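You operate a simulated robot arm through the tools that you are given. There is no shell and no other tool.

You run a simulated robot arm. Do the job below in one go: nothing can be reset, and whatever is moved stays where it is left.

## Task
Clamp the short carbon shaft by its grip in the air clamp at 2 bar.
Fine: turn the bench air down before you clamp; leave it clamped, red valve open.

Only the result counts: the job must be done as asked and must still hold three seconds after the hand-in. Knocking over, shifting, dropping, spilling or breaking anything else fails it.

## Robot
A 7-joint arm with a two-finger parallel gripper, fixed in place. Base frame: the origin is at the foot of the arm, x ahead of it, y to its left, z up. Readings come in mm, degrees, newtons and seconds.
Its first joint turns from -166.0 to 166.0 degrees. Payload 4.4 kg.
The tool frame sits at the grasp point between the pads (the TCP): z along the fingers, y along the line on which they close. The tips reach 23 mm beyond it. The gripper opens to 94 mm. The fingers are 38 mm wide and 10 mm thick; the gripper's body (54 by 96 mm) begins 39 mm behind the TCP.
Orientation is that of the tool frame in the base frame, as [roll, pitch, yaw] about the fixed x, y, z axes, in that order (R = Rz(yaw) Ry(pitch) Rx(roll)). With the fingers straight down and closing along the base's y, the tool's x points along the base's -x, its y along +y and its z along -z.

## Interface
- The arm moves only by the tool step_arm. Its argument "deltas" is a list of rows, each a list of 7 numbers: the shift along the base's x, y, z in mm, then the turn, a rotation vector about the base's x, y, z in rad, then the closure, from 0 (fully open) to 1 (shut). In form: [[dx, dy, dz, ax, ay, az, grip], ...]. A call has 1 to 20 rows; each row shifts and turns the commanded pose from where the row before left it. A row lasts 0.2 s, in which the tool goes at most 50 mm and 8.6 degrees; a call with a longer step from one row to the next is refused whole, and so is a gripper value outside its range. A pose out of reach is approached as far as the arm can. The call stops where the force on the tool passes 40 N (or 10 N more than at its start, if that is more) or the arm is blocked; 0.2 s more then pass. The fingers move at their own pace (about 108 mm/s each) and stop on an object; they squeeze with about 25 N. The grip force told is the motor's: it shows also when the fingers shut on nothing. Time passes only in rows, and 0.2 s behind the last, so rows that do not move let the fingers close. The reply holds the time, the measured pose of the TCP, the force on the tool along the base axes, the opening and the grip force, in the units named above and with some noise, with the torque about the TCP (base axes, N m) and any sound that the robot's microphone picked up.
- Cameras (640 x 400 px; columns grow to the right, rows downward): "scene" is fixed at [220.5, -500.4, 1662]; the picture's right is [0.77, -0.64, 0.00], its down [-0.31, -0.38, -0.87] and it looks along [0.55, 0.67, -0.49] (base axes); focal length 325 px, centre (320, 200). "wrist" rides on the gripper at [86, 16, -74] in the tool frame; the picture's right is [-0.18, 0.98, 0.00], its down [-0.58, -0.11, -0.81] and it looks along [-0.79, -0.15, 0.59] (tool axes); focal length 243 px, centre (320, 200). There is no depth. A picture from a camera that has moved, and an enlarged one, comes with that camera's place and axes in the base frame and with its lens.
- camera(camera): a new picture of that camera. No time passes.
- enlarge(camera, box): a new picture of the part [left, top, right, bottom] of that camera's present view, enlarged. No time passes.
- sign_off(): hands the job in; it is judged then, once.

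Nothing tells you positions but the pictures and the camera data. Unless the task says otherwise, let go and move clear before handing in.

The tools are called after "Call:" by a JSON object that holds its "fn" and its "kwargs". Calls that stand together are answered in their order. step_arm: Moves the arm, as the interface text tells. Its arguments: {"type":"object","properties":{"deltas":{"type":"array"}},"required":["deltas"]} The other tools are called the same way: camera (camera) takes a picture; enlarge (camera, box) takes an enlarged picture of a part of a camera's view; sign_off () hands the job in.

At the start:

```text
t: 0.0
eef_pos: [545.7, -29.3, 1439.1]
ee_rot: [179.9, 0.0, -180.0]
ft_force: [0.4, 0.2, -0.1]
wrist_torque: [0.01, -0.02, 0.0]
gripper_width: 94.1
grip_force: 0.1
```

scene: 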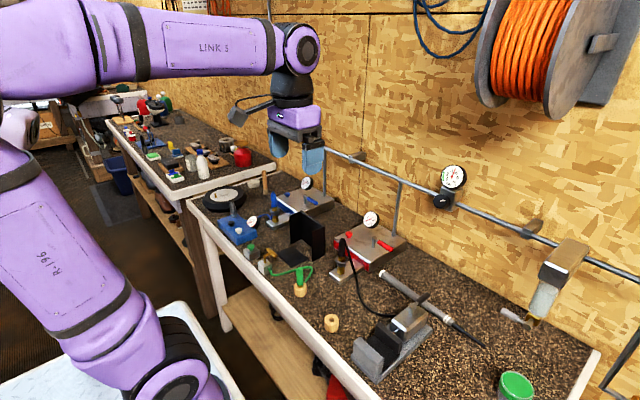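
wrist: 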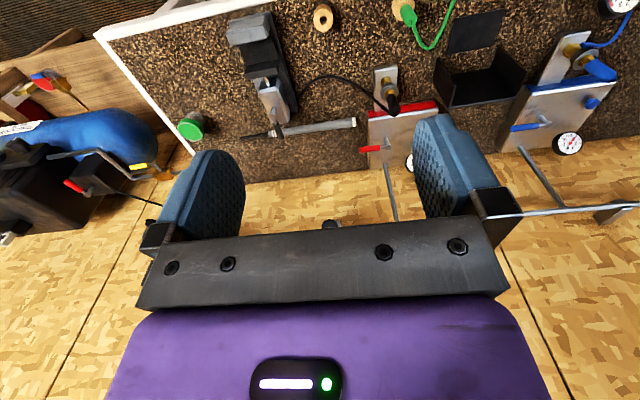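

I see a bench with an air clamp, red and blue valve boxes with gauges, and tubes against the wall. I'll start by enlarging the views to identify each part.

Call:
{"fn": "enlarge", "kwargs": {"camera": "scene", "box": [320, 220, 500, 400]}}

Call:
{"fn": "enlarge", "kwargs": {"camera": "scene", "box": [190, 160, 350, 320]}}

Call:
{"fn": "enlarge", "kwargs": {"camera": "scene", "box": [320, 160, 480, 260]}}

Call:
{"fn": "enlarge", "kwargs": {"camera": "scene", "box": [480, 220, 640, 400]}}

Call:
{"fn": "enlarge", "kwargs": {"camera": "scene", "box": [400, 140, 520, 230]}}

Call:
{"fn": "enlarge", "kwargs": {"camera": "wrist", "box": [180, 0, 420, 180]}}

Call:
{"fn": "enlarge", "kwargs": {"camera": "wrist", "box": [380, 0, 640, 180]}}

Call:
{"fn": "enlarge", "kwargs": {"camera": "wrist", "box": [0, 40, 240, 260]}}

```text
2.22 times, centred on (410, 310) of scene
camera zoom: at [220.5, -500.4, 1662.0], right [0.77, -0.64, 0.0], down [-0.31, -0.38, -0.87], along [0.55, 0.67, -0.49], focal length 722 px, centre (120, -44)
```

zoom: 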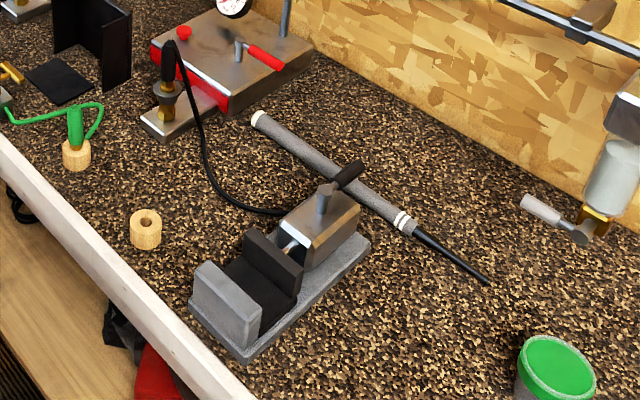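

```text
2.50 times, centred on (270, 240) of scene
camera zoom: at [220.5, -500.4, 1662.0], right [0.77, -0.64, 0.0], down [-0.31, -0.38, -0.87], along [0.55, 0.67, -0.49], focal length 812 px, centre (445, 100)
```

zoom: 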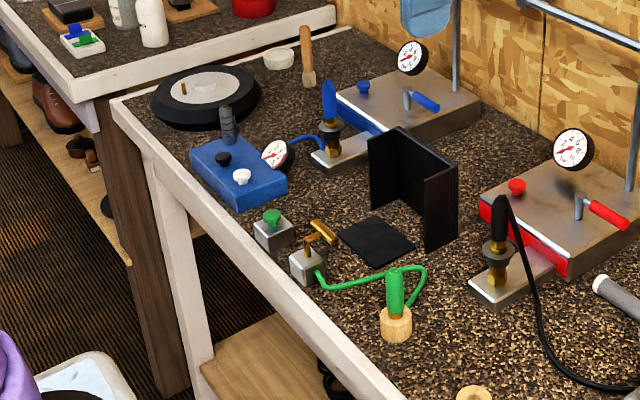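

```text
4.00 times, centred on (400, 210) of scene
camera zoom: at [220.5, -500.4, 1662.0], right [0.77, -0.64, 0.0], down [-0.31, -0.38, -0.87], along [0.55, 0.67, -0.49], focal length 1299 px, centre (0, 160)
```

zoom: 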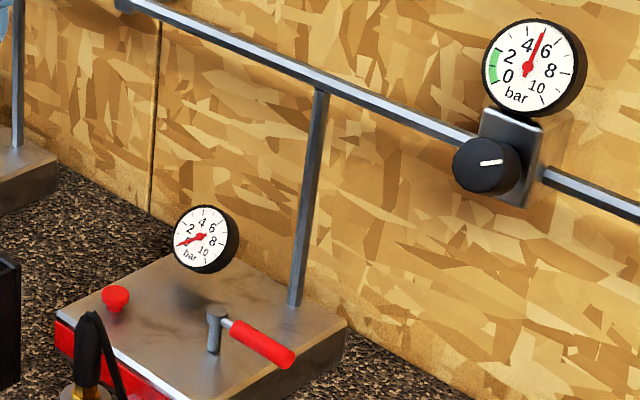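

```text
2.22 times, centred on (560, 310) of scene
camera zoom: at [220.5, -500.4, 1662.0], right [0.77, -0.64, 0.0], down [-0.31, -0.38, -0.87], along [0.55, 0.67, -0.49], focal length 722 px, centre (-213, -44)
```

zoom: 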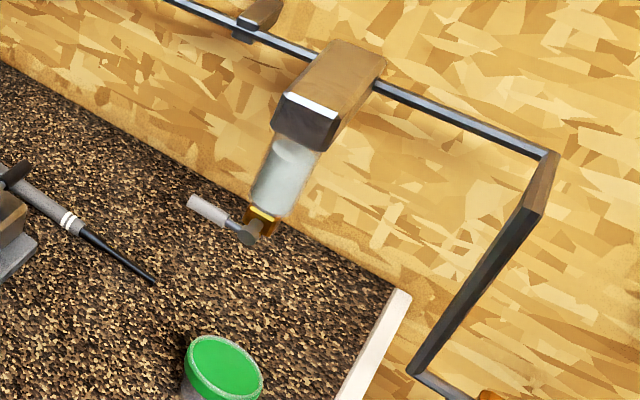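

```text
4.44 times, centred on (460, 185) of scene
camera zoom: at [220.5, -500.4, 1662.0], right [0.77, -0.64, 0.0], down [-0.31, -0.38, -0.87], along [0.55, 0.67, -0.49], focal length 1443 px, centre (-302, 267)
```

zoom: 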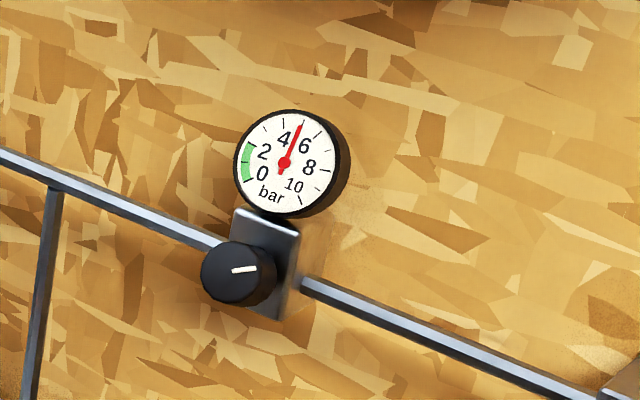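

```text
2.22 times, centred on (300, 90) of wrist
camera zoom: at [461.4, -12.5, 1514.3], right [0.18, 0.98, 0.0], down [0.58, -0.11, 0.81], along [0.79, -0.15, -0.59], focal length 539 px, centre (364, 444)
```

zoom: 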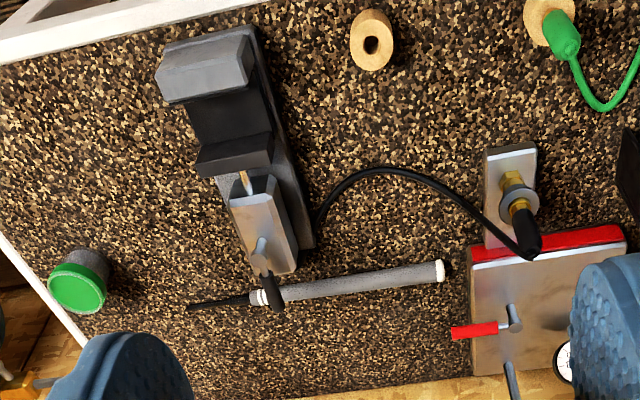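

```text
2.22 times, centred on (510, 90) of wrist
camera zoom: at [461.4, -12.5, 1514.3], right [0.18, 0.98, 0.0], down [0.58, -0.11, 0.81], along [0.79, -0.15, -0.59], focal length 539 px, centre (-102, 444)
```

zoom: 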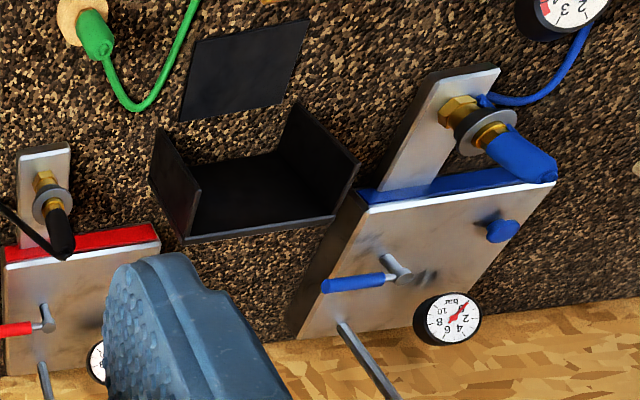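

```text
1.82 times, centred on (120, 150) of wrist
camera zoom: at [461.4, -12.5, 1514.3], right [0.18, 0.98, 0.0], down [0.58, -0.11, 0.81], along [0.79, -0.15, -0.59], focal length 441 px, centre (684, 291)
```

zoom: 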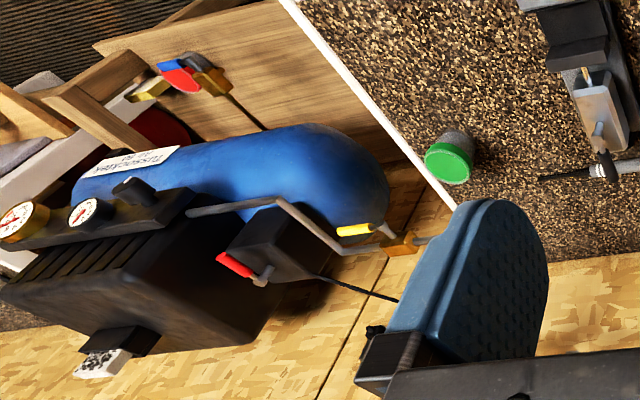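

The shaft with the gray grip lies behind the air clamp, and the rail regulator reads about 5 bar. I'll enlarge further to read the gauges, levers and jaws.

Call:
{"fn": "enlarge", "kwargs": {"camera": "scene", "box": [335, 200, 415, 290]}}

Call:
{"fn": "enlarge", "kwargs": {"camera": "scene", "box": [345, 290, 445, 390]}}

Call:
{"fn": "enlarge", "kwargs": {"camera": "scene", "box": [370, 260, 490, 350]}}

Call:
{"fn": "enlarge", "kwargs": {"camera": "scene", "box": [425, 155, 475, 215]}}

Call:
{"fn": "enlarge", "kwargs": {"camera": "scene", "box": [355, 205, 410, 260]}}

Call:
{"fn": "enlarge", "kwargs": {"camera": "scene", "box": [280, 200, 360, 300]}}

Call:
{"fn": "enlarge", "kwargs": {"camera": "scene", "box": [210, 170, 300, 270]}}

Call:
{"fn": "enlarge", "kwargs": {"camera": "scene", "box": [490, 230, 600, 340]}}

Call:
{"fn": "enlarge", "kwargs": {"camera": "wrist", "box": [220, 0, 320, 70]}}

Call:
{"fn": "enlarge", "kwargs": {"camera": "wrist", "box": [230, 60, 370, 150]}}

Call:
{"fn": "enlarge", "kwargs": {"camera": "wrist", "box": [350, 50, 450, 180]}}

```text
4.44 times, centred on (375, 245) of scene
camera zoom: at [220.5, -500.4, 1662.0], right [0.77, -0.64, 0.0], down [-0.31, -0.38, -0.87], along [0.55, 0.67, -0.49], focal length 1443 px, centre (76, 0)
```

zoom: 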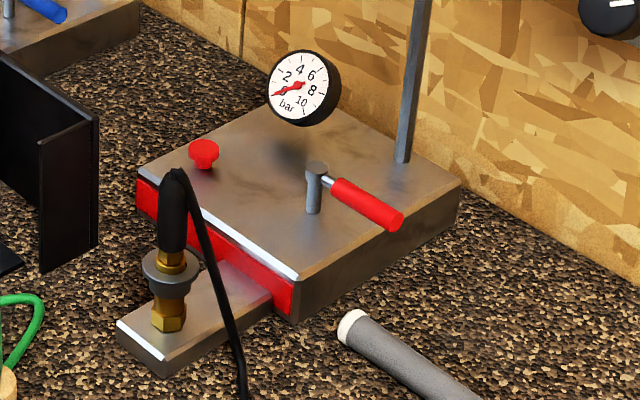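

```text
4.00 times, centred on (395, 340) of scene
camera zoom: at [220.5, -500.4, 1662.0], right [0.77, -0.64, 0.0], down [-0.31, -0.38, -0.87], along [0.55, 0.67, -0.49], focal length 1299 px, centre (20, -360)
```

zoom: 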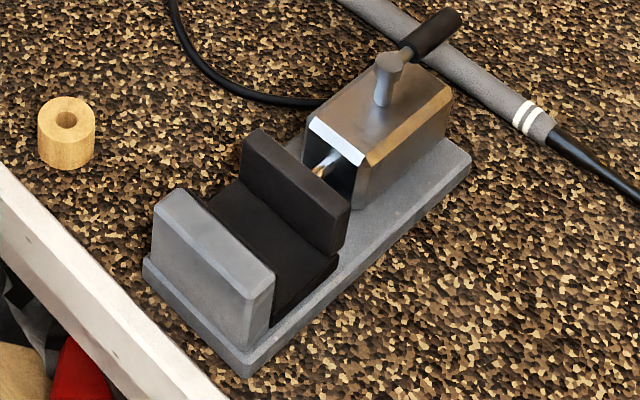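

```text
4.44 times, centred on (430, 305) of scene
camera zoom: at [220.5, -500.4, 1662.0], right [0.77, -0.64, 0.0], down [-0.31, -0.38, -0.87], along [0.55, 0.67, -0.49], focal length 1443 px, centre (-169, -267)
```

zoom: 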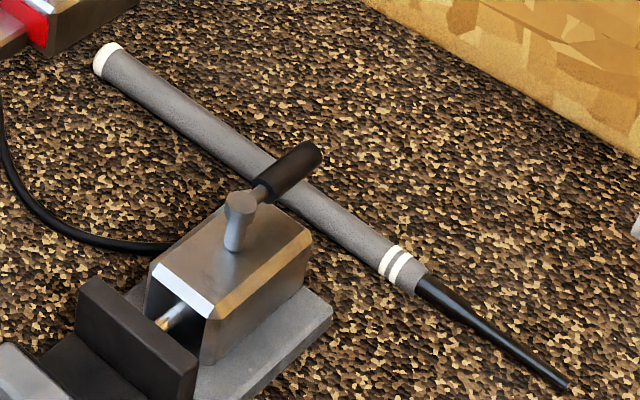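

```text
6.67 times, centred on (450, 185) of scene
camera zoom: at [220.5, -500.4, 1662.0], right [0.77, -0.64, 0.0], down [-0.31, -0.38, -0.87], along [0.55, 0.67, -0.49], focal length 2164 px, centre (-547, 300)
```

zoom: 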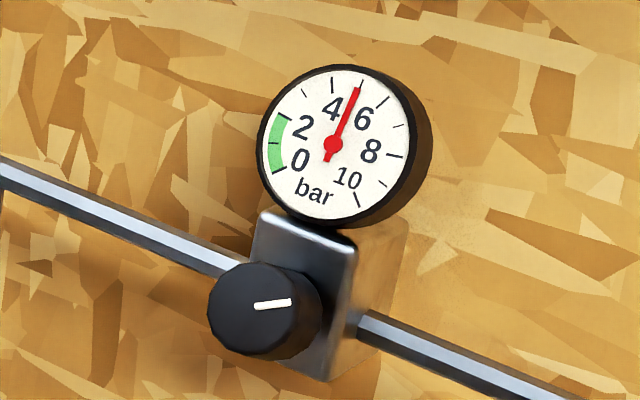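

```text
7.27 times, centred on (382, 232) of scene
camera zoom: at [220.5, -500.4, 1662.0], right [0.77, -0.64, 0.0], down [-0.31, -0.38, -0.87], along [0.55, 0.67, -0.49], focal length 2361 px, centre (-134, -36)
```

zoom: 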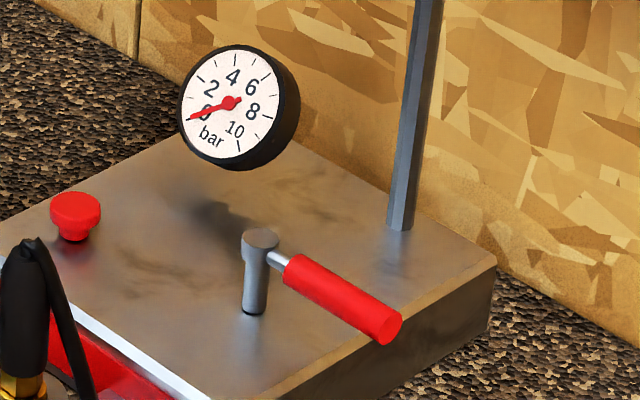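

```text
4.00 times, centred on (320, 250) of scene
camera zoom: at [220.5, -500.4, 1662.0], right [0.77, -0.64, 0.0], down [-0.31, -0.38, -0.87], along [0.55, 0.67, -0.49], focal length 1299 px, centre (320, 0)
```

zoom: 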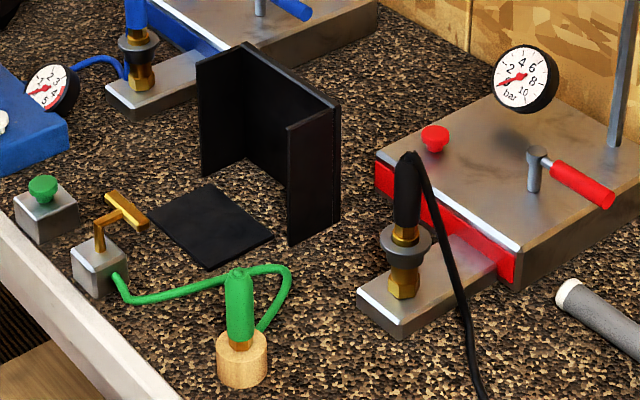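

```text
4.00 times, centred on (255, 220) of scene
camera zoom: at [220.5, -500.4, 1662.0], right [0.77, -0.64, 0.0], down [-0.31, -0.38, -0.87], along [0.55, 0.67, -0.49], focal length 1299 px, centre (580, 120)
```

zoom: 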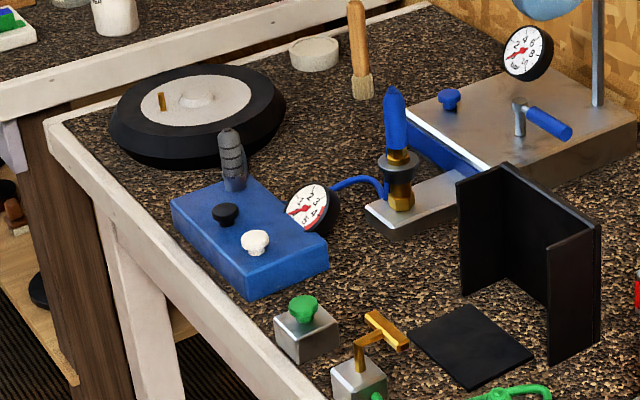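

```text
3.64 times, centred on (545, 285) of scene
camera zoom: at [220.5, -500.4, 1662.0], right [0.77, -0.64, 0.0], down [-0.31, -0.38, -0.87], along [0.55, 0.67, -0.49], focal length 1181 px, centre (-498, -109)
```

zoom: 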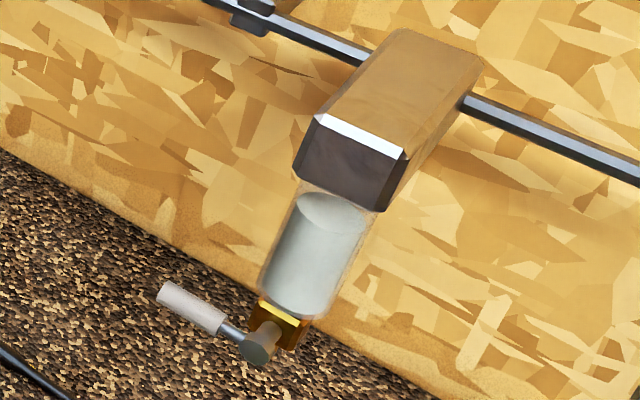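

```text
5.71 times, centred on (270, 35) of wrist
camera zoom: at [461.4, -12.5, 1514.3], right [0.18, 0.98, 0.0], down [0.58, -0.11, 0.81], along [0.79, -0.15, -0.59], focal length 1386 px, centre (606, 1143)
```

zoom: 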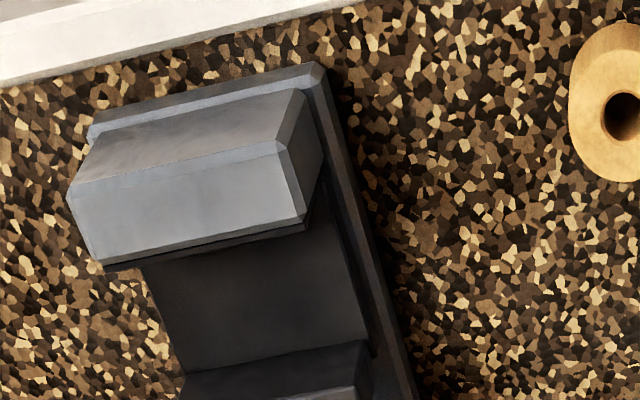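

```text
4.44 times, centred on (300, 105) of wrist
camera zoom: at [461.4, -12.5, 1514.3], right [0.18, 0.98, 0.0], down [0.58, -0.11, 0.81], along [0.79, -0.15, -0.59], focal length 1078 px, centre (409, 622)
```

zoom: 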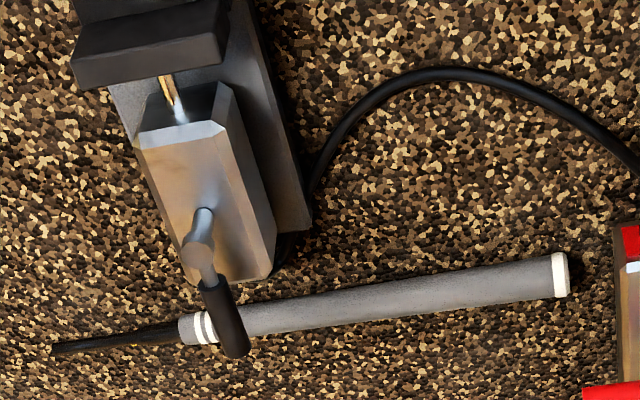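

```text
3.08 times, centred on (400, 115) of wrist
camera zoom: at [461.4, -12.5, 1514.3], right [0.18, 0.98, 0.0], down [0.58, -0.11, 0.81], along [0.79, -0.15, -0.59], focal length 746 px, centre (74, 462)
```

zoom: 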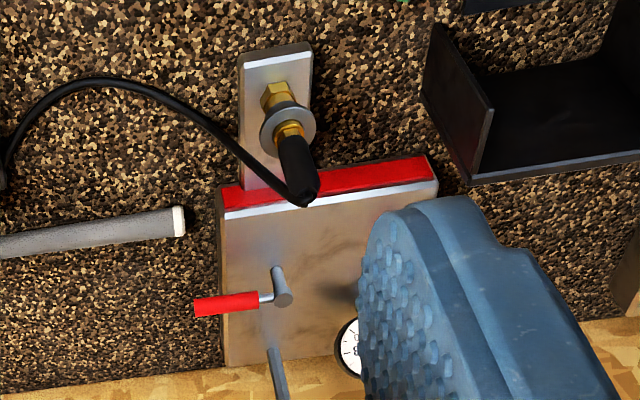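

The bench top works out at z ≈ 900, with the shaft along y at x ≈ 912 from y ≈ 6 (butt) to y ≈ -355 (tip). The rail regulator is on the wall near (1080, -60, 1160), so I'll tilt the tool to look at it and the clamp.

Call:
{"fn": "step_arm", "kwargs": {"deltas": [[10, -6, -28, 0, -0.145, 0, 0], [10, -6, -28, 0, -0.145, 0, 0], [10, -6, -28, 0, -0.145, 0, 0], [10, -6, -28, 0, -0.145, 0, 0], [10, -6, -28, 0, -0.145, 0, 0]]}}

Call:
{"fn": "camera", "kwargs": {"camera": "wrist"}}

Call:
{"fn": "camera", "kwargs": {"camera": "scene"}}

```text
t: 1.2
eef_pos: [596.7, -58.8, 1299.3]
ee_rot: [179.9, 41.6, 180.0]
ft_force: [-0.9, -0.1, -0.9]
wrist_torque: [-0.01, 0.01, 0.0]
gripper_width: 94.0
grip_force: 0.1
```

```text
taken
camera wrist: at [483.1, -42.2, 1298.0], right [0.14, 0.98, 0.12], down [-0.1, -0.11, 0.99], along [0.99, -0.15, 0.08], focal length 243 px, centre (320, 200)
```

wrist: 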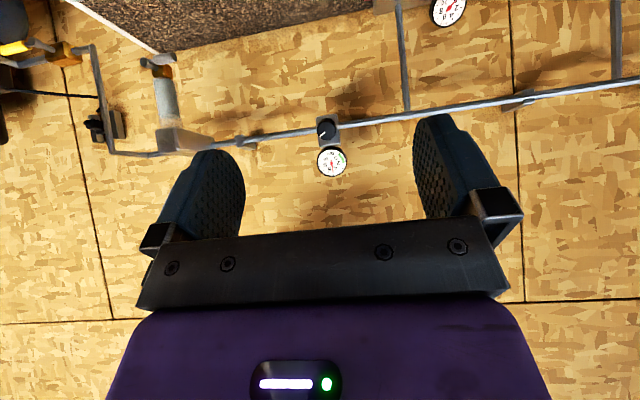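

```text
taken
```

scene: 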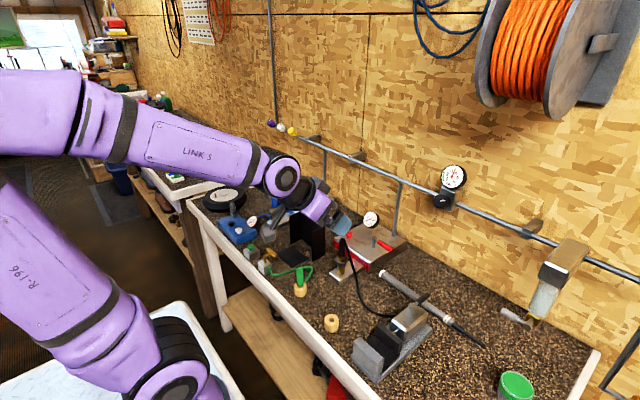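

Call:
{"fn": "enlarge", "kwargs": {"camera": "wrist", "box": [290, 105, 370, 185]}}

Call:
{"fn": "enlarge", "kwargs": {"camera": "wrist", "box": [380, 0, 540, 120]}}

Call:
{"fn": "enlarge", "kwargs": {"camera": "scene", "box": [250, 100, 340, 180]}}

Call:
{"fn": "enlarge", "kwargs": {"camera": "wrist", "box": [0, 0, 260, 170]}}

```text
5.00 times, centred on (330, 145) of wrist
camera zoom: at [483.1, -42.2, 1298.0], right [0.14, 0.98, 0.12], down [-0.1, -0.11, 0.99], along [0.99, -0.15, 0.08], focal length 1213 px, centre (270, 475)
```

zoom: 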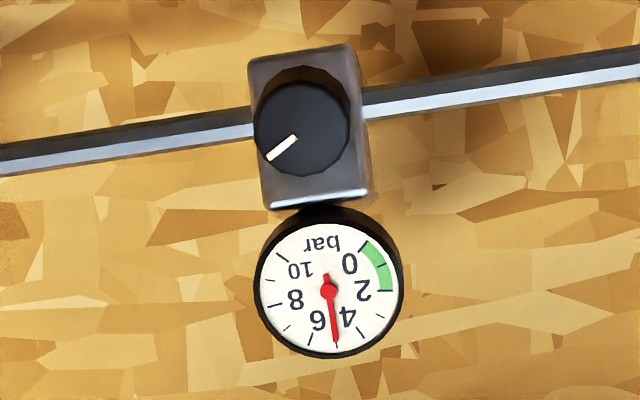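

```text
3.33 times, centred on (460, 60) of wrist
camera zoom: at [483.1, -42.2, 1298.0], right [0.14, 0.98, 0.12], down [-0.1, -0.11, 0.99], along [0.99, -0.15, 0.08], focal length 809 px, centre (-147, 667)
```

zoom: 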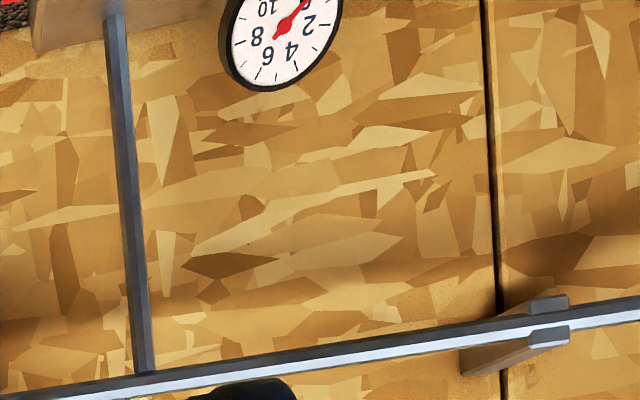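

```text
5.00 times, centred on (295, 140) of scene
camera zoom: at [220.5, -500.4, 1662.0], right [0.77, -0.64, 0.0], down [-0.31, -0.38, -0.87], along [0.55, 0.67, -0.49], focal length 1623 px, centre (445, 500)
```

zoom: 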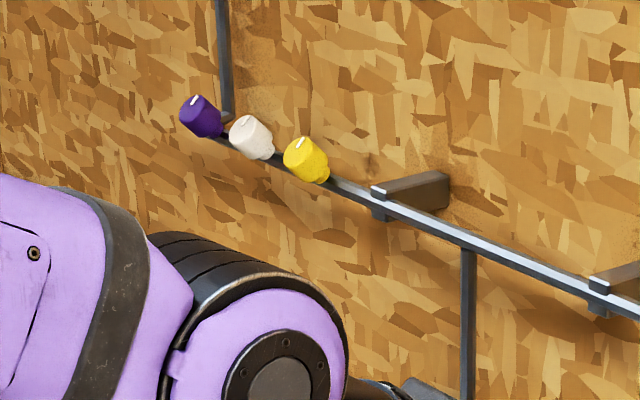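

```text
2.35 times, centred on (130, 85) of wrist
camera zoom: at [483.1, -42.2, 1298.0], right [0.14, 0.98, 0.12], down [-0.1, -0.11, 0.99], along [0.99, -0.15, 0.08], focal length 571 px, centre (767, 471)
```

zoom: 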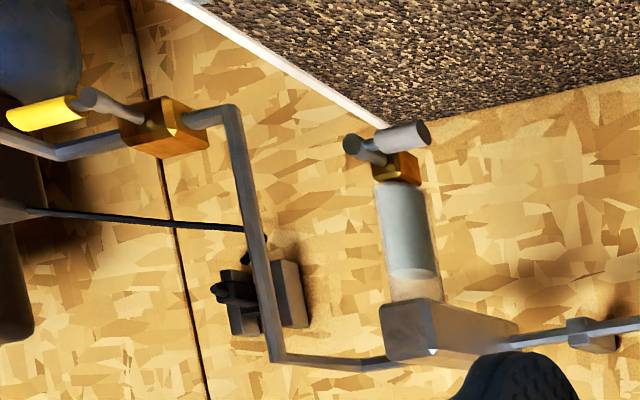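

The rail regulator knob's front centre triangulates to about (1021, -90, 1194), with its gauge at (1056, -91, 1261) reading 5 bar. I'll bring the tool horizontal in front of the knob at x ≈ 940, staying clear.

Call:
{"fn": "step_arm", "kwargs": {"deltas": [[43, -4, -13, 0, -0.1408, 0, 0], [43, -4, -13, 0, -0.1408, 0, 0], [43, -4, -13, 0, -0.1408, 0, 0], [43, -4, -13, 0, -0.1408, 0, 0], [43, -4, -13, 0, -0.1408, 0, 0], [43, -4, -13, 0, -0.1408, 0, 0], [43, -4, -13, 0, 0, 0, 0], [43, -3, -14, 0, 0, 0, 0]]}}

Call:
{"fn": "camera", "kwargs": {"camera": "wrist"}}

Call:
{"fn": "camera", "kwargs": {"camera": "scene"}}

```text
t: 3.0
eef_pos: [940.3, -90.4, 1192.7]
ee_rot: [-144.8, 90.0, -144.9]
ft_force: [-0.2, -0.2, 0.8]
wrist_torque: [0.0, 0.05, -0.01]
gripper_width: 94.1
grip_force: 0.0
```

```text
taken
camera wrist: at [867.1, -74.2, 1106.5], right [0.0, 0.98, 0.18], down [-0.81, -0.11, 0.58], along [0.59, -0.15, 0.79], focal length 243 px, centre (320, 200)
```

wrist: 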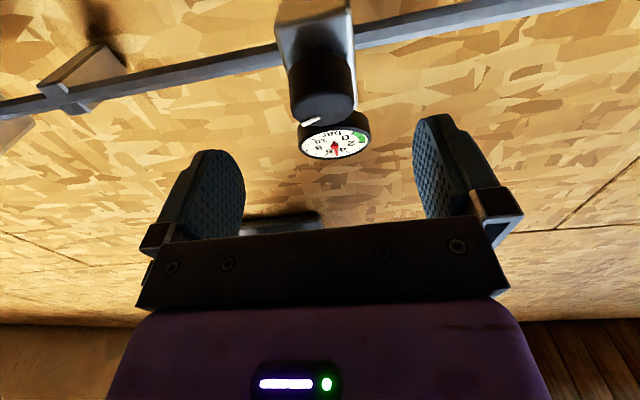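

```text
taken
```

scene: 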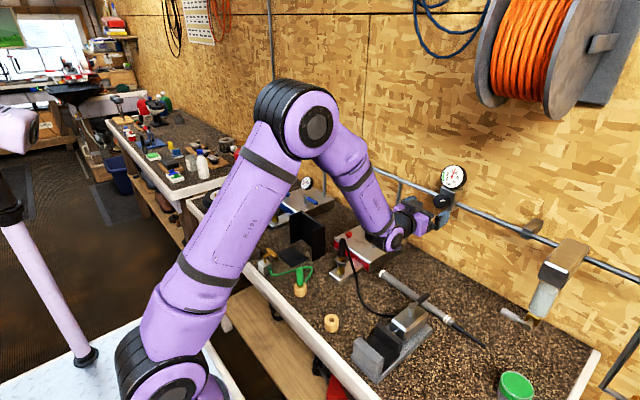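

The tool is horizontal in front of the knob. I'll take close-ups from both cameras to get the knob's position and depth.

Call:
{"fn": "enlarge", "kwargs": {"camera": "wrist", "box": [260, 0, 400, 170]}}

Call:
{"fn": "enlarge", "kwargs": {"camera": "scene", "box": [400, 155, 480, 245]}}

```text
2.35 times, centred on (330, 85) of wrist
camera zoom: at [867.1, -74.2, 1106.5], right [0.0, 0.98, 0.18], down [-0.81, -0.11, 0.58], along [0.59, -0.15, 0.79], focal length 571 px, centre (296, 471)
```

zoom: 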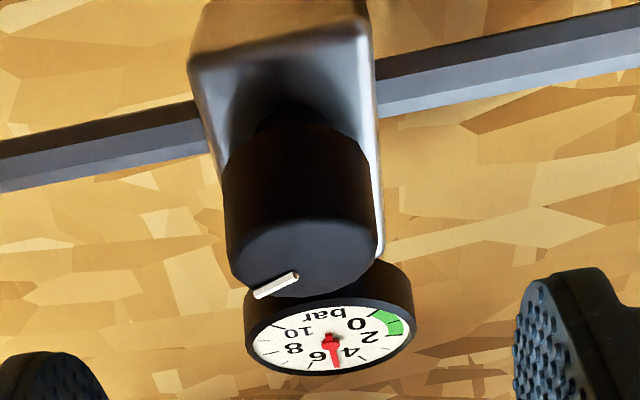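

```text
4.44 times, centred on (440, 200) of scene
camera zoom: at [220.5, -500.4, 1662.0], right [0.77, -0.64, 0.0], down [-0.31, -0.38, -0.87], along [0.55, 0.67, -0.49], focal length 1443 px, centre (-213, 200)
```

zoom: 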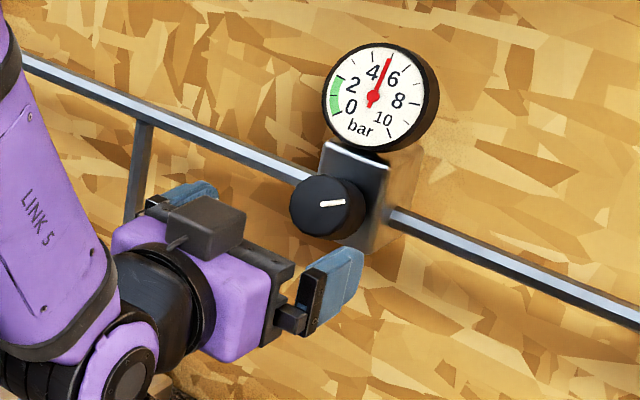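

The knob front is at about (1014, -91, 1197) and roughly 42 mm across. I'll advance the open fingers around it in two stages and check on the way.

Call:
{"fn": "step_arm", "kwargs": {"deltas": [[20, -0.3, 2, 0, 0, 0, 0], [20, -0.3, 1.5, 0, 0, 0, 0], [15, 0, 0, 0, 0, 0, 0]]}}

Call:
{"fn": "enlarge", "kwargs": {"camera": "wrist", "box": [180, 20, 480, 220]}}

Call:
{"fn": "enlarge", "kwargs": {"camera": "scene", "box": [400, 155, 480, 245]}}

```text
t: 3.8
eef_pos: [995.8, -90.7, 1197.3]
ee_rot: [175.1, 89.9, 175.0]
ft_force: [-0.9, -0.7, -0.1]
wrist_torque: [-0.01, 0.04, 0.0]
gripper_width: 93.9
grip_force: 0.0
```

```text
2.00 times, centred on (330, 120) of wrist
camera zoom: at [922.1, -73.6, 1110.7], right [0.0, 0.98, 0.18], down [-0.81, -0.11, 0.58], along [0.59, -0.15, 0.79], focal length 485 px, centre (300, 360)
```

zoom: 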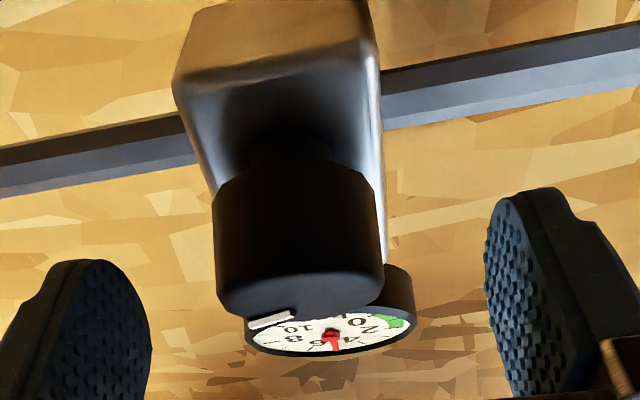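

```text
4.44 times, centred on (440, 200) of scene
camera zoom: at [220.5, -500.4, 1662.0], right [0.77, -0.64, 0.0], down [-0.31, -0.38, -0.87], along [0.55, 0.67, -0.49], focal length 1443 px, centre (-213, 200)
```

zoom: 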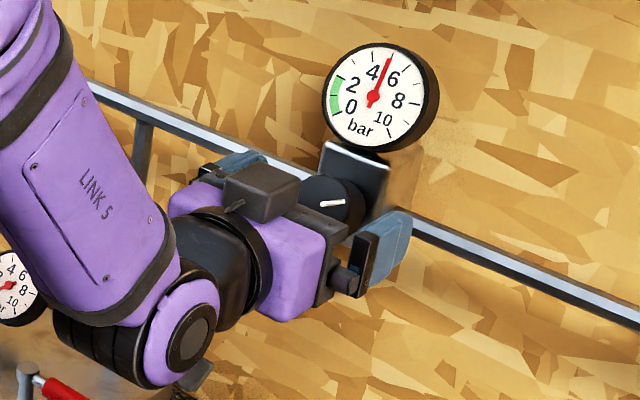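

The knob looks to span x ≈ 1010–1030 with the open fingers straddling it cleanly. I'll advance 14 mm and close.

Call:
{"fn": "step_arm", "kwargs": {"deltas": [[7, 0, -0.5, 0, 0, 0, 0], [7, 0, -0.5, 0, 0, 0, 0], [0, 0, 0, 0, 0, 0, 0.5], [0, 0, 0, 0, 0, 0, 0.6], [0, 0, 0, 0, 0, 0, 0.7], [0, 0, 0, 0, 0, 0, 0.7]]}}

Call:
{"fn": "enlarge", "kwargs": {"camera": "wrist", "box": [180, 20, 480, 220]}}

Call:
{"fn": "enlarge", "kwargs": {"camera": "scene", "box": [400, 155, 480, 245]}}

```text
t: 5.2
eef_pos: [1009.7, -90.8, 1196.2]
ee_rot: [1.9, 90.0, 1.9]
ft_force: [2.0, 4.5, 0.5]
wrist_torque: [0.06, -0.05, 0.13]
gripper_width: 41.2
grip_force: 45.1
```

```text
2.00 times, centred on (330, 120) of wrist
camera zoom: at [936.6, -73.5, 1110.7], right [0.0, 0.98, 0.18], down [-0.81, -0.11, 0.58], along [0.59, -0.15, 0.79], focal length 485 px, centre (300, 360)
```

zoom: 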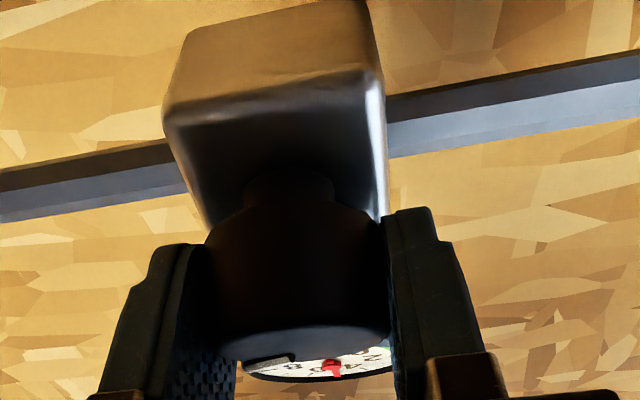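

```text
4.44 times, centred on (440, 200) of scene
camera zoom: at [220.5, -500.4, 1662.0], right [0.77, -0.64, 0.0], down [-0.31, -0.38, -0.87], along [0.55, 0.67, -0.49], focal length 1443 px, centre (-213, 200)
```

zoom: 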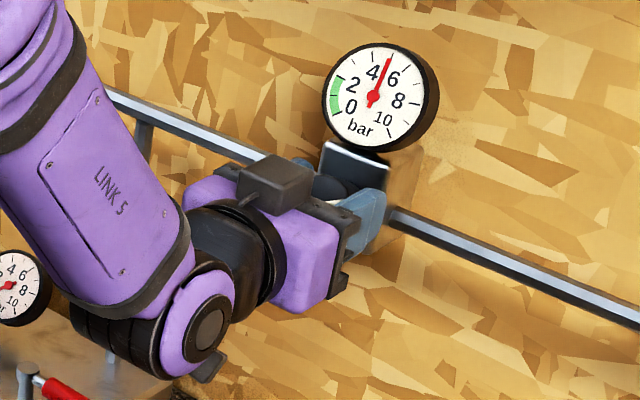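

The knob is gripped at 41 mm. I'll turn it counter-clockwise as seen facing the wall (negative about x) by about 24° and read the gauge.

Call:
{"fn": "step_arm", "kwargs": {"deltas": [[0, 0, 0, -0.14, 0, 0, 0.75], [0, 0, 0, -0.14, 0, 0, 0.75], [0, 0, 0, -0.14, 0, 0, 0.75]]}}

Call:
{"fn": "enlarge", "kwargs": {"camera": "scene", "box": [400, 155, 480, 245]}}

```text
t: 6.0
eef_pos: [1010.2, -87.6, 1196.3]
ee_rot: [-90.2, 65.8, -89.9]
ft_force: [-2.6, 14.6, 0.5]
wrist_torque: [1.09, 0.18, 2.08]
gripper_width: 44.6
grip_force: 44.3
```

```text
4.44 times, centred on (440, 200) of scene
camera zoom: at [220.5, -500.4, 1662.0], right [0.77, -0.64, 0.0], down [-0.31, -0.38, -0.87], along [0.55, 0.67, -0.49], focal length 1443 px, centre (-213, 200)
```

zoom: 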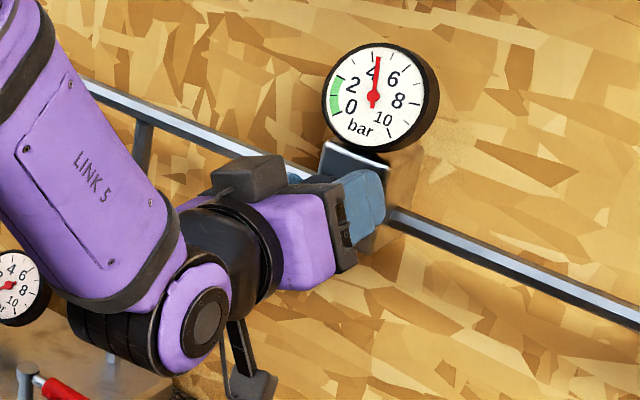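

The gauge dropped toward 4.4 bar, so this direction is right. There is a side load because my grasp centre sits a few mm above the knob axis, so I'll loosen, shift down and regrip.

Call:
{"fn": "step_arm", "kwargs": {"deltas": [[0, 0, 0, 0, 0, 0, 0.35], [0, 0, 0, 0, 0, 0, 0.35]]}}

Call:
{"fn": "enlarge", "kwargs": {"camera": "wrist", "box": [180, 20, 480, 220]}}

Call:
{"fn": "enlarge", "kwargs": {"camera": "scene", "box": [425, 155, 475, 225]}}

```text
t: 6.6
eef_pos: [1009.3, -92.1, 1196.9]
ee_rot: [-90.2, 65.8, -90.2]
ft_force: [0.8, -0.2, -0.2]
wrist_torque: [0.0, 0.0, -0.03]
gripper_width: 61.0
grip_force: 0.1
```

```text
2.00 times, centred on (330, 120) of wrist
camera zoom: at [936.4, -111.4, 1111.5], right [0.0, 0.97, -0.23], down [-0.81, 0.14, 0.58], along [0.59, 0.19, 0.78], focal length 485 px, centre (300, 360)
```

zoom: 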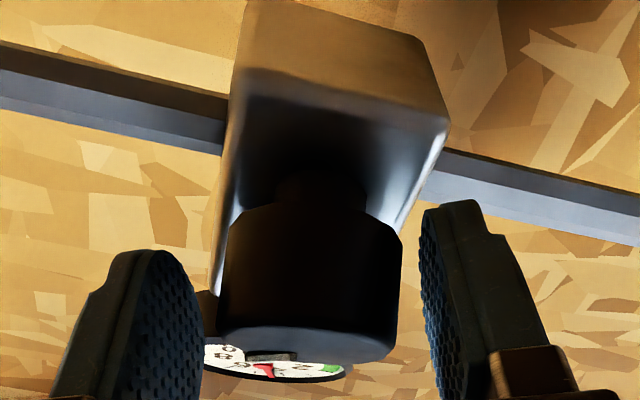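

```text
5.71 times, centred on (450, 190) of scene
camera zoom: at [220.5, -500.4, 1662.0], right [0.77, -0.64, 0.0], down [-0.31, -0.38, -0.87], along [0.55, 0.67, -0.49], focal length 1855 px, centre (-423, 257)
```

zoom: 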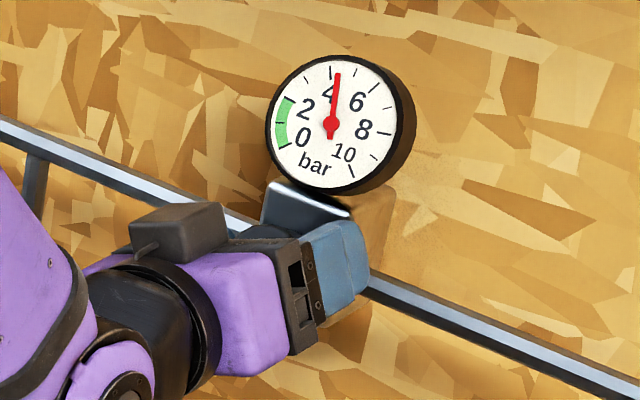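

Comparing views, the knob axis seems to be about 2–3 mm to the left (y ≈ -88). I'll shift +3 mm in y, regrip, and check the side load.

Call:
{"fn": "step_arm", "kwargs": {"deltas": [[0, 3, 0, 0, 0, 0, 0.35], [0, 0, 0, 0, 0, 0, 0.5], [0, 0, 0, 0, 0, 0, 0.6], [0, 0, 0, 0, 0, 0, 0.65]]}}

Call:
{"fn": "enlarge", "kwargs": {"camera": "wrist", "box": [180, 20, 480, 220]}}

```text
t: 7.6
eef_pos: [1010.1, -87.0, 1197.3]
ee_rot: [-90.2, 65.9, -90.1]
ft_force: [1.1, -3.5, 0.8]
wrist_torque: [0.26, 0.34, 0.55]
gripper_width: 44.4
grip_force: 45.3
```

```text
2.00 times, centred on (330, 120) of wrist
camera zoom: at [936.6, -107.6, 1111.6], right [0.0, 0.97, -0.23], down [-0.81, 0.14, 0.58], along [0.59, 0.19, 0.78], focal length 485 px, centre (300, 360)
```

zoom: 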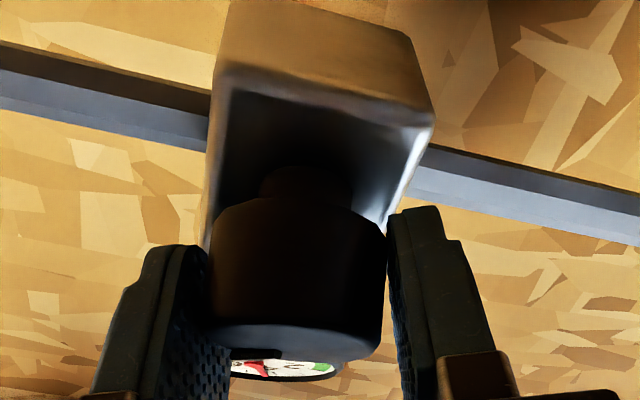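

The regrip is nearly load-free, so I'll turn another ~32° counter-clockwise and read the gauge.

Call:
{"fn": "step_arm", "kwargs": {"deltas": [[0, 0, 0, -0.14, 0, 0, 0.75], [0, 0, 0, -0.14, 0, 0, 0.75], [0, 0, 0, -0.14, 0, 0, 0.75], [0, 0, 0, -0.14, 0, 0, 0.75]]}}

Call:
{"fn": "enlarge", "kwargs": {"camera": "scene", "box": [425, 155, 475, 225]}}

```text
t: 8.6
eef_pos: [1009.4, -86.4, 1194.0]
ee_rot: [-90.4, 33.7, -90.2]
ft_force: [-6.3, 0.3, -18.2]
wrist_torque: [1.63, 0.23, 1.16]
gripper_width: 47.0
grip_force: 44.8
```

```text
5.71 times, centred on (450, 190) of scene
camera zoom: at [220.5, -500.4, 1662.0], right [0.77, -0.64, 0.0], down [-0.31, -0.38, -0.87], along [0.55, 0.67, -0.49], focal length 1855 px, centre (-423, 257)
```

zoom: 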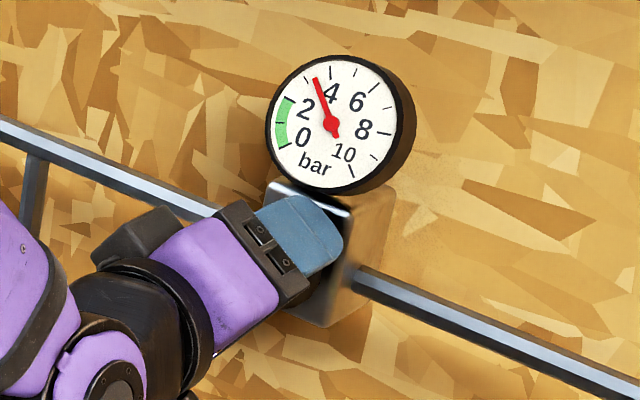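

The gauge reads about 3.3 bar. I'll shift the commanded centre down slightly and keep turning in small steps.

Call:
{"fn": "step_arm", "kwargs": {"deltas": [[0, 0.5, -1.5, -0.12, 0, 0, 0.75], [0, 0, -1.5, -0.12, 0, 0, 0.75], [0, 0, -0.5, -0.12, 0, 0, 0.75]]}}

Call:
{"fn": "enlarge", "kwargs": {"camera": "scene", "box": [425, 155, 475, 225]}}

```text
t: 9.4
eef_pos: [1010.2, -86.3, 1192.6]
ee_rot: [-90.1, 13.1, -90.0]
ft_force: [-10.5, 2.3, -15.9]
wrist_torque: [0.66, 0.36, 1.22]
gripper_width: 47.6
grip_force: 45.1
```

```text
5.71 times, centred on (450, 190) of scene
camera zoom: at [220.5, -500.4, 1662.0], right [0.77, -0.64, 0.0], down [-0.31, -0.38, -0.87], along [0.55, 0.67, -0.49], focal length 1855 px, centre (-423, 257)
```

zoom: 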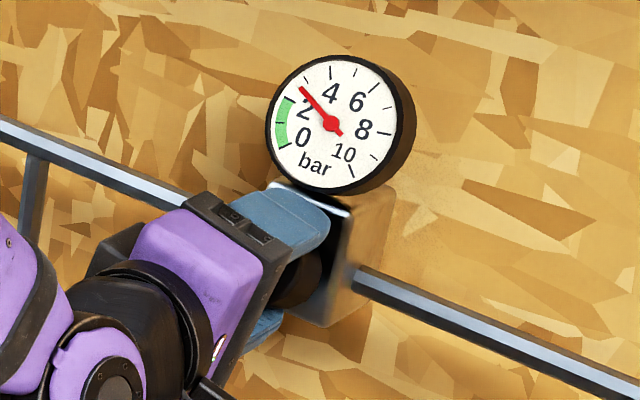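

About 2.5 bar now. I'll turn roughly 10° more with a small downward correction.

Call:
{"fn": "step_arm", "kwargs": {"deltas": [[-1, 0, -1.5, -0.09, 0, 0, 0.75], [-1, 0, -1.5, -0.09, 0, 0, 0.75]]}}

Call:
{"fn": "enlarge", "kwargs": {"camera": "scene", "box": [435, 160, 470, 200]}}

Call:
{"fn": "enlarge", "kwargs": {"camera": "scene", "box": [425, 155, 475, 225]}}

```text
t: 10.0
eef_pos: [1008.2, -85.4, 1190.4]
ee_rot: [-89.7, 2.8, -90.0]
ft_force: [27.1, -0.6, 3.5]
wrist_torque: [0.48, 0.26, 1.11]
gripper_width: 47.7
grip_force: 44.8
```

```text
10.00 times, centred on (452, 180) of scene
camera zoom: at [220.5, -500.4, 1662.0], right [0.77, -0.64, 0.0], down [-0.31, -0.38, -0.87], along [0.55, 0.67, -0.49], focal length 3247 px, centre (-1005, 400)
```

zoom: 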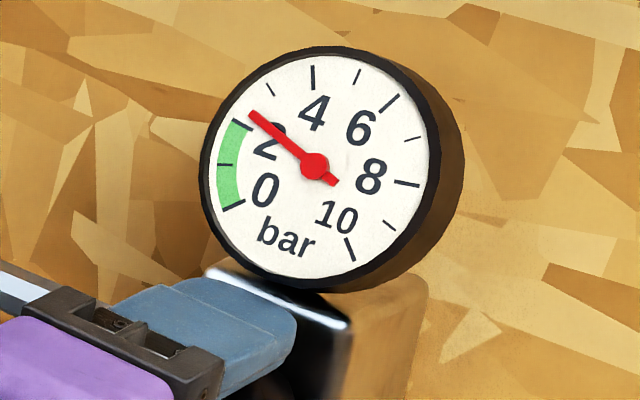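

```text
5.71 times, centred on (450, 190) of scene
camera zoom: at [220.5, -500.4, 1662.0], right [0.77, -0.64, 0.0], down [-0.31, -0.38, -0.87], along [0.55, 0.67, -0.49], focal length 1855 px, centre (-423, 257)
```

zoom: 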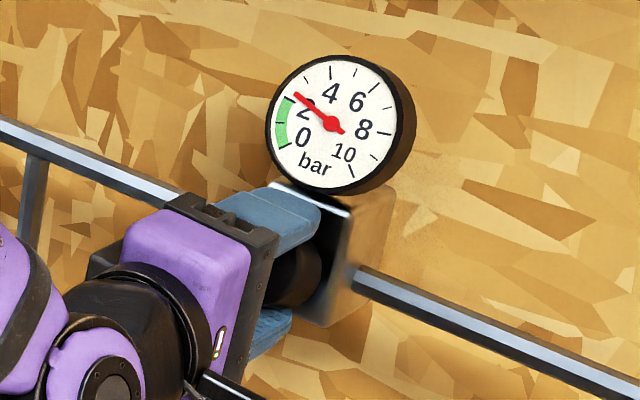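

It reads about 2.35 bar against the dial ticks. A bit more turning is needed.

Call:
{"fn": "step_arm", "kwargs": {"deltas": [[1, 0, 0, -0.09, 0, 0, 0.75], [0, 0, 0, -0.06, 0, 0, 0.75]]}}

Call:
{"fn": "enlarge", "kwargs": {"camera": "scene", "box": [435, 160, 470, 200]}}

```text
t: 10.6
eef_pos: [1009.4, -85.9, 1191.1]
ee_rot: [-89.9, -5.7, -90.0]
ft_force: [19.1, 1.5, 13.9]
wrist_torque: [0.47, -0.09, 1.14]
gripper_width: 47.7
grip_force: 44.9
```

```text
10.00 times, centred on (452, 180) of scene
camera zoom: at [220.5, -500.4, 1662.0], right [0.77, -0.64, 0.0], down [-0.31, -0.38, -0.87], along [0.55, 0.67, -0.49], focal length 3247 px, centre (-1005, 400)
```

zoom: 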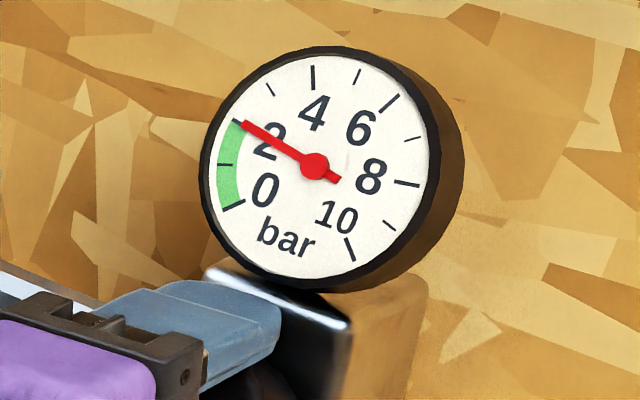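

About 2.1 bar. I'll let it settle for a moment, release part-way and look closer.

Call:
{"fn": "step_arm", "kwargs": {"deltas": [[0, 0, 0, 0, 0, 0, 0.75], [0, 0, 0, 0, 0, 0, 0.75], [0, 0, 0, 0, 0, 0, 0.75]]}}

Call:
{"fn": "enlarge", "kwargs": {"camera": "scene", "box": [444, 168, 464, 188]}}

Call:
{"fn": "enlarge", "kwargs": {"camera": "scene", "box": [360, 205, 390, 235]}}

```text
t: 11.4
eef_pos: [1010.4, -86.8, 1193.2]
ee_rot: [-89.8, -5.7, -90.0]
ft_force: [25.9, 3.2, 25.2]
wrist_torque: [-0.19, 0.0, -0.04]
gripper_width: 47.5
grip_force: 45.1
```

```text
16.00 times, centred on (454, 178) of scene
camera zoom: at [220.5, -500.4, 1662.0], right [0.77, -0.64, 0.0], down [-0.31, -0.38, -0.87], along [0.55, 0.67, -0.49], focal length 5195 px, centre (-1824, 552)
```

zoom: 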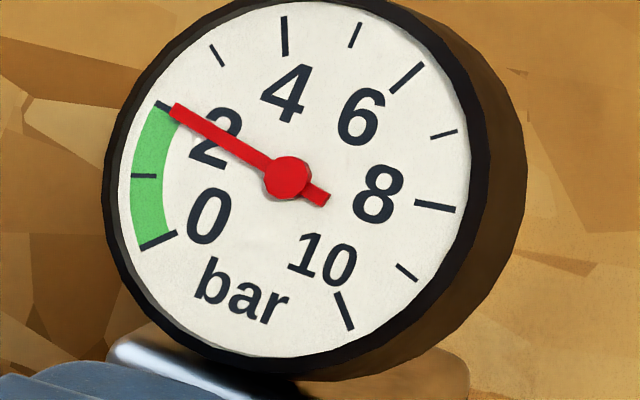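

```text
13.33 times, centred on (375, 220) of scene
camera zoom: at [220.5, -500.4, 1662.0], right [0.77, -0.64, 0.0], down [-0.31, -0.38, -0.87], along [0.55, 0.67, -0.49], focal length 4329 px, centre (-413, -67)
```

zoom: 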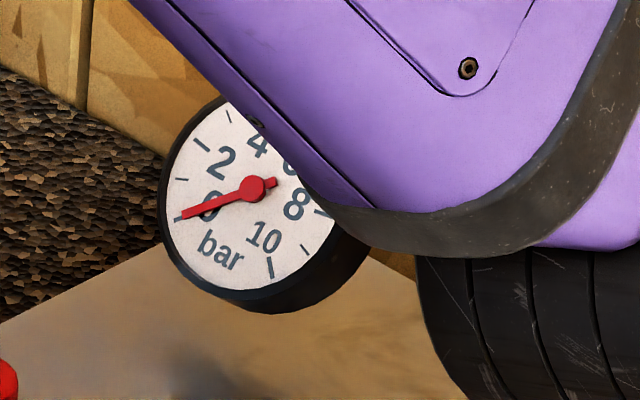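

The rail gauge sits right at about 2.05 bar. I'll release, read it again, then back straight out.

Call:
{"fn": "step_arm", "kwargs": {"deltas": [[0, 0, 0, 0, 0, 0, 0.3], [0, 0, 0, 0, 0, 0, 0.3], [0, 0, 0, 0, 0, 0, 0.3]]}}

Call:
{"fn": "enlarge", "kwargs": {"camera": "scene", "box": [444, 168, 464, 188]}}

Call:
{"fn": "enlarge", "kwargs": {"camera": "scene", "box": [425, 155, 475, 225]}}

```text
t: 12.2
eef_pos: [1008.3, -87.6, 1189.5]
ee_rot: [-90.1, -5.7, -90.0]
ft_force: [-0.3, 0.6, 0.5]
wrist_torque: [-0.01, 0.0, 0.01]
gripper_width: 65.9
grip_force: 0.0
```

```text
16.00 times, centred on (454, 178) of scene
camera zoom: at [220.5, -500.4, 1662.0], right [0.77, -0.64, 0.0], down [-0.31, -0.38, -0.87], along [0.55, 0.67, -0.49], focal length 5195 px, centre (-1824, 552)
```

zoom: 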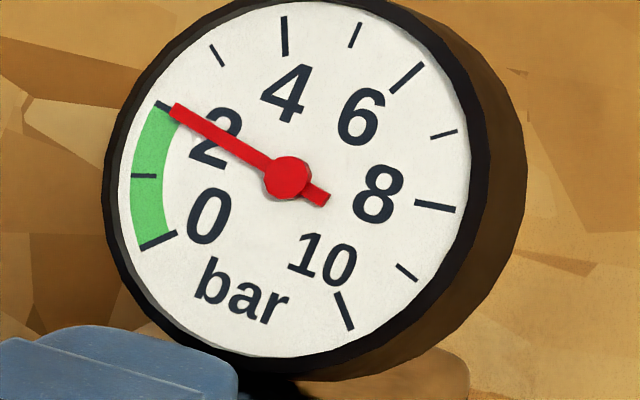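

```text
5.71 times, centred on (450, 190) of scene
camera zoom: at [220.5, -500.4, 1662.0], right [0.77, -0.64, 0.0], down [-0.31, -0.38, -0.87], along [0.55, 0.67, -0.49], focal length 1855 px, centre (-423, 257)
```

zoom: 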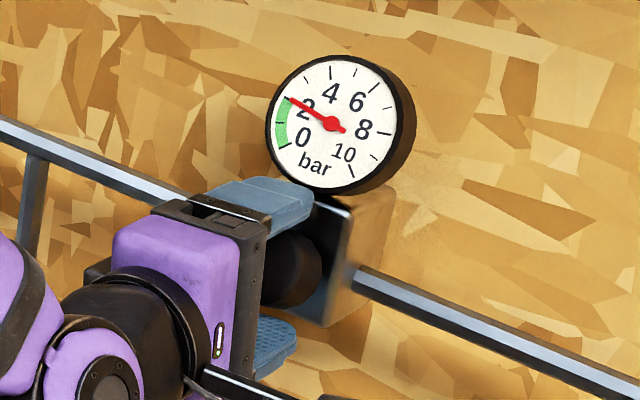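

It holds at roughly 2.1 bar. I'll recentre on the knob, regrip, and nudge about 3° more to land on 2.0.

Call:
{"fn": "step_arm", "kwargs": {"deltas": [[1, 0.5, 4, 0, 0, 0, 0.3], [0, 0, 0, 0, 0, 0, 0.5], [0, 0, 0, 0, 0, 0, 0.6], [0, 0, 0, 0, 0, 0, 0.65], [0, 0, 0, -0.03, 0, 0, 0.7], [0, 0, 0, -0.03, 0, 0, 0.75], [0, 0, 0, 0, 0, 0, 0.75]]}}

Call:
{"fn": "enlarge", "kwargs": {"camera": "scene", "box": [444, 168, 464, 188]}}

```text
t: 13.8
eef_pos: [1010.9, -86.3, 1190.6]
ee_rot: [-90.3, -9.1, -90.1]
ft_force: [-5.0, -2.8, -34.0]
wrist_torque: [0.12, 0.43, 0.02]
gripper_width: 47.5
grip_force: 44.8
```

```text
16.00 times, centred on (454, 178) of scene
camera zoom: at [220.5, -500.4, 1662.0], right [0.77, -0.64, 0.0], down [-0.31, -0.38, -0.87], along [0.55, 0.67, -0.49], focal length 5195 px, centre (-1824, 552)
```

zoom: 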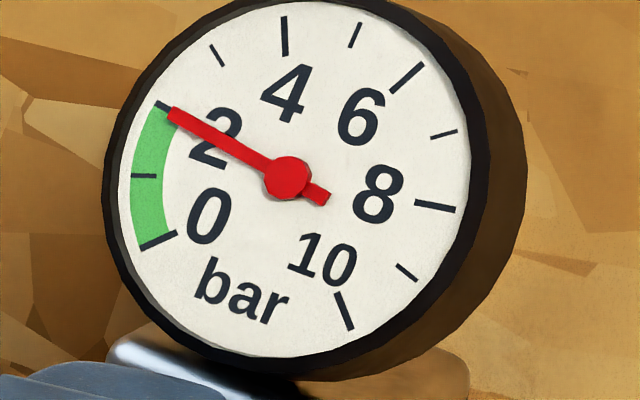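

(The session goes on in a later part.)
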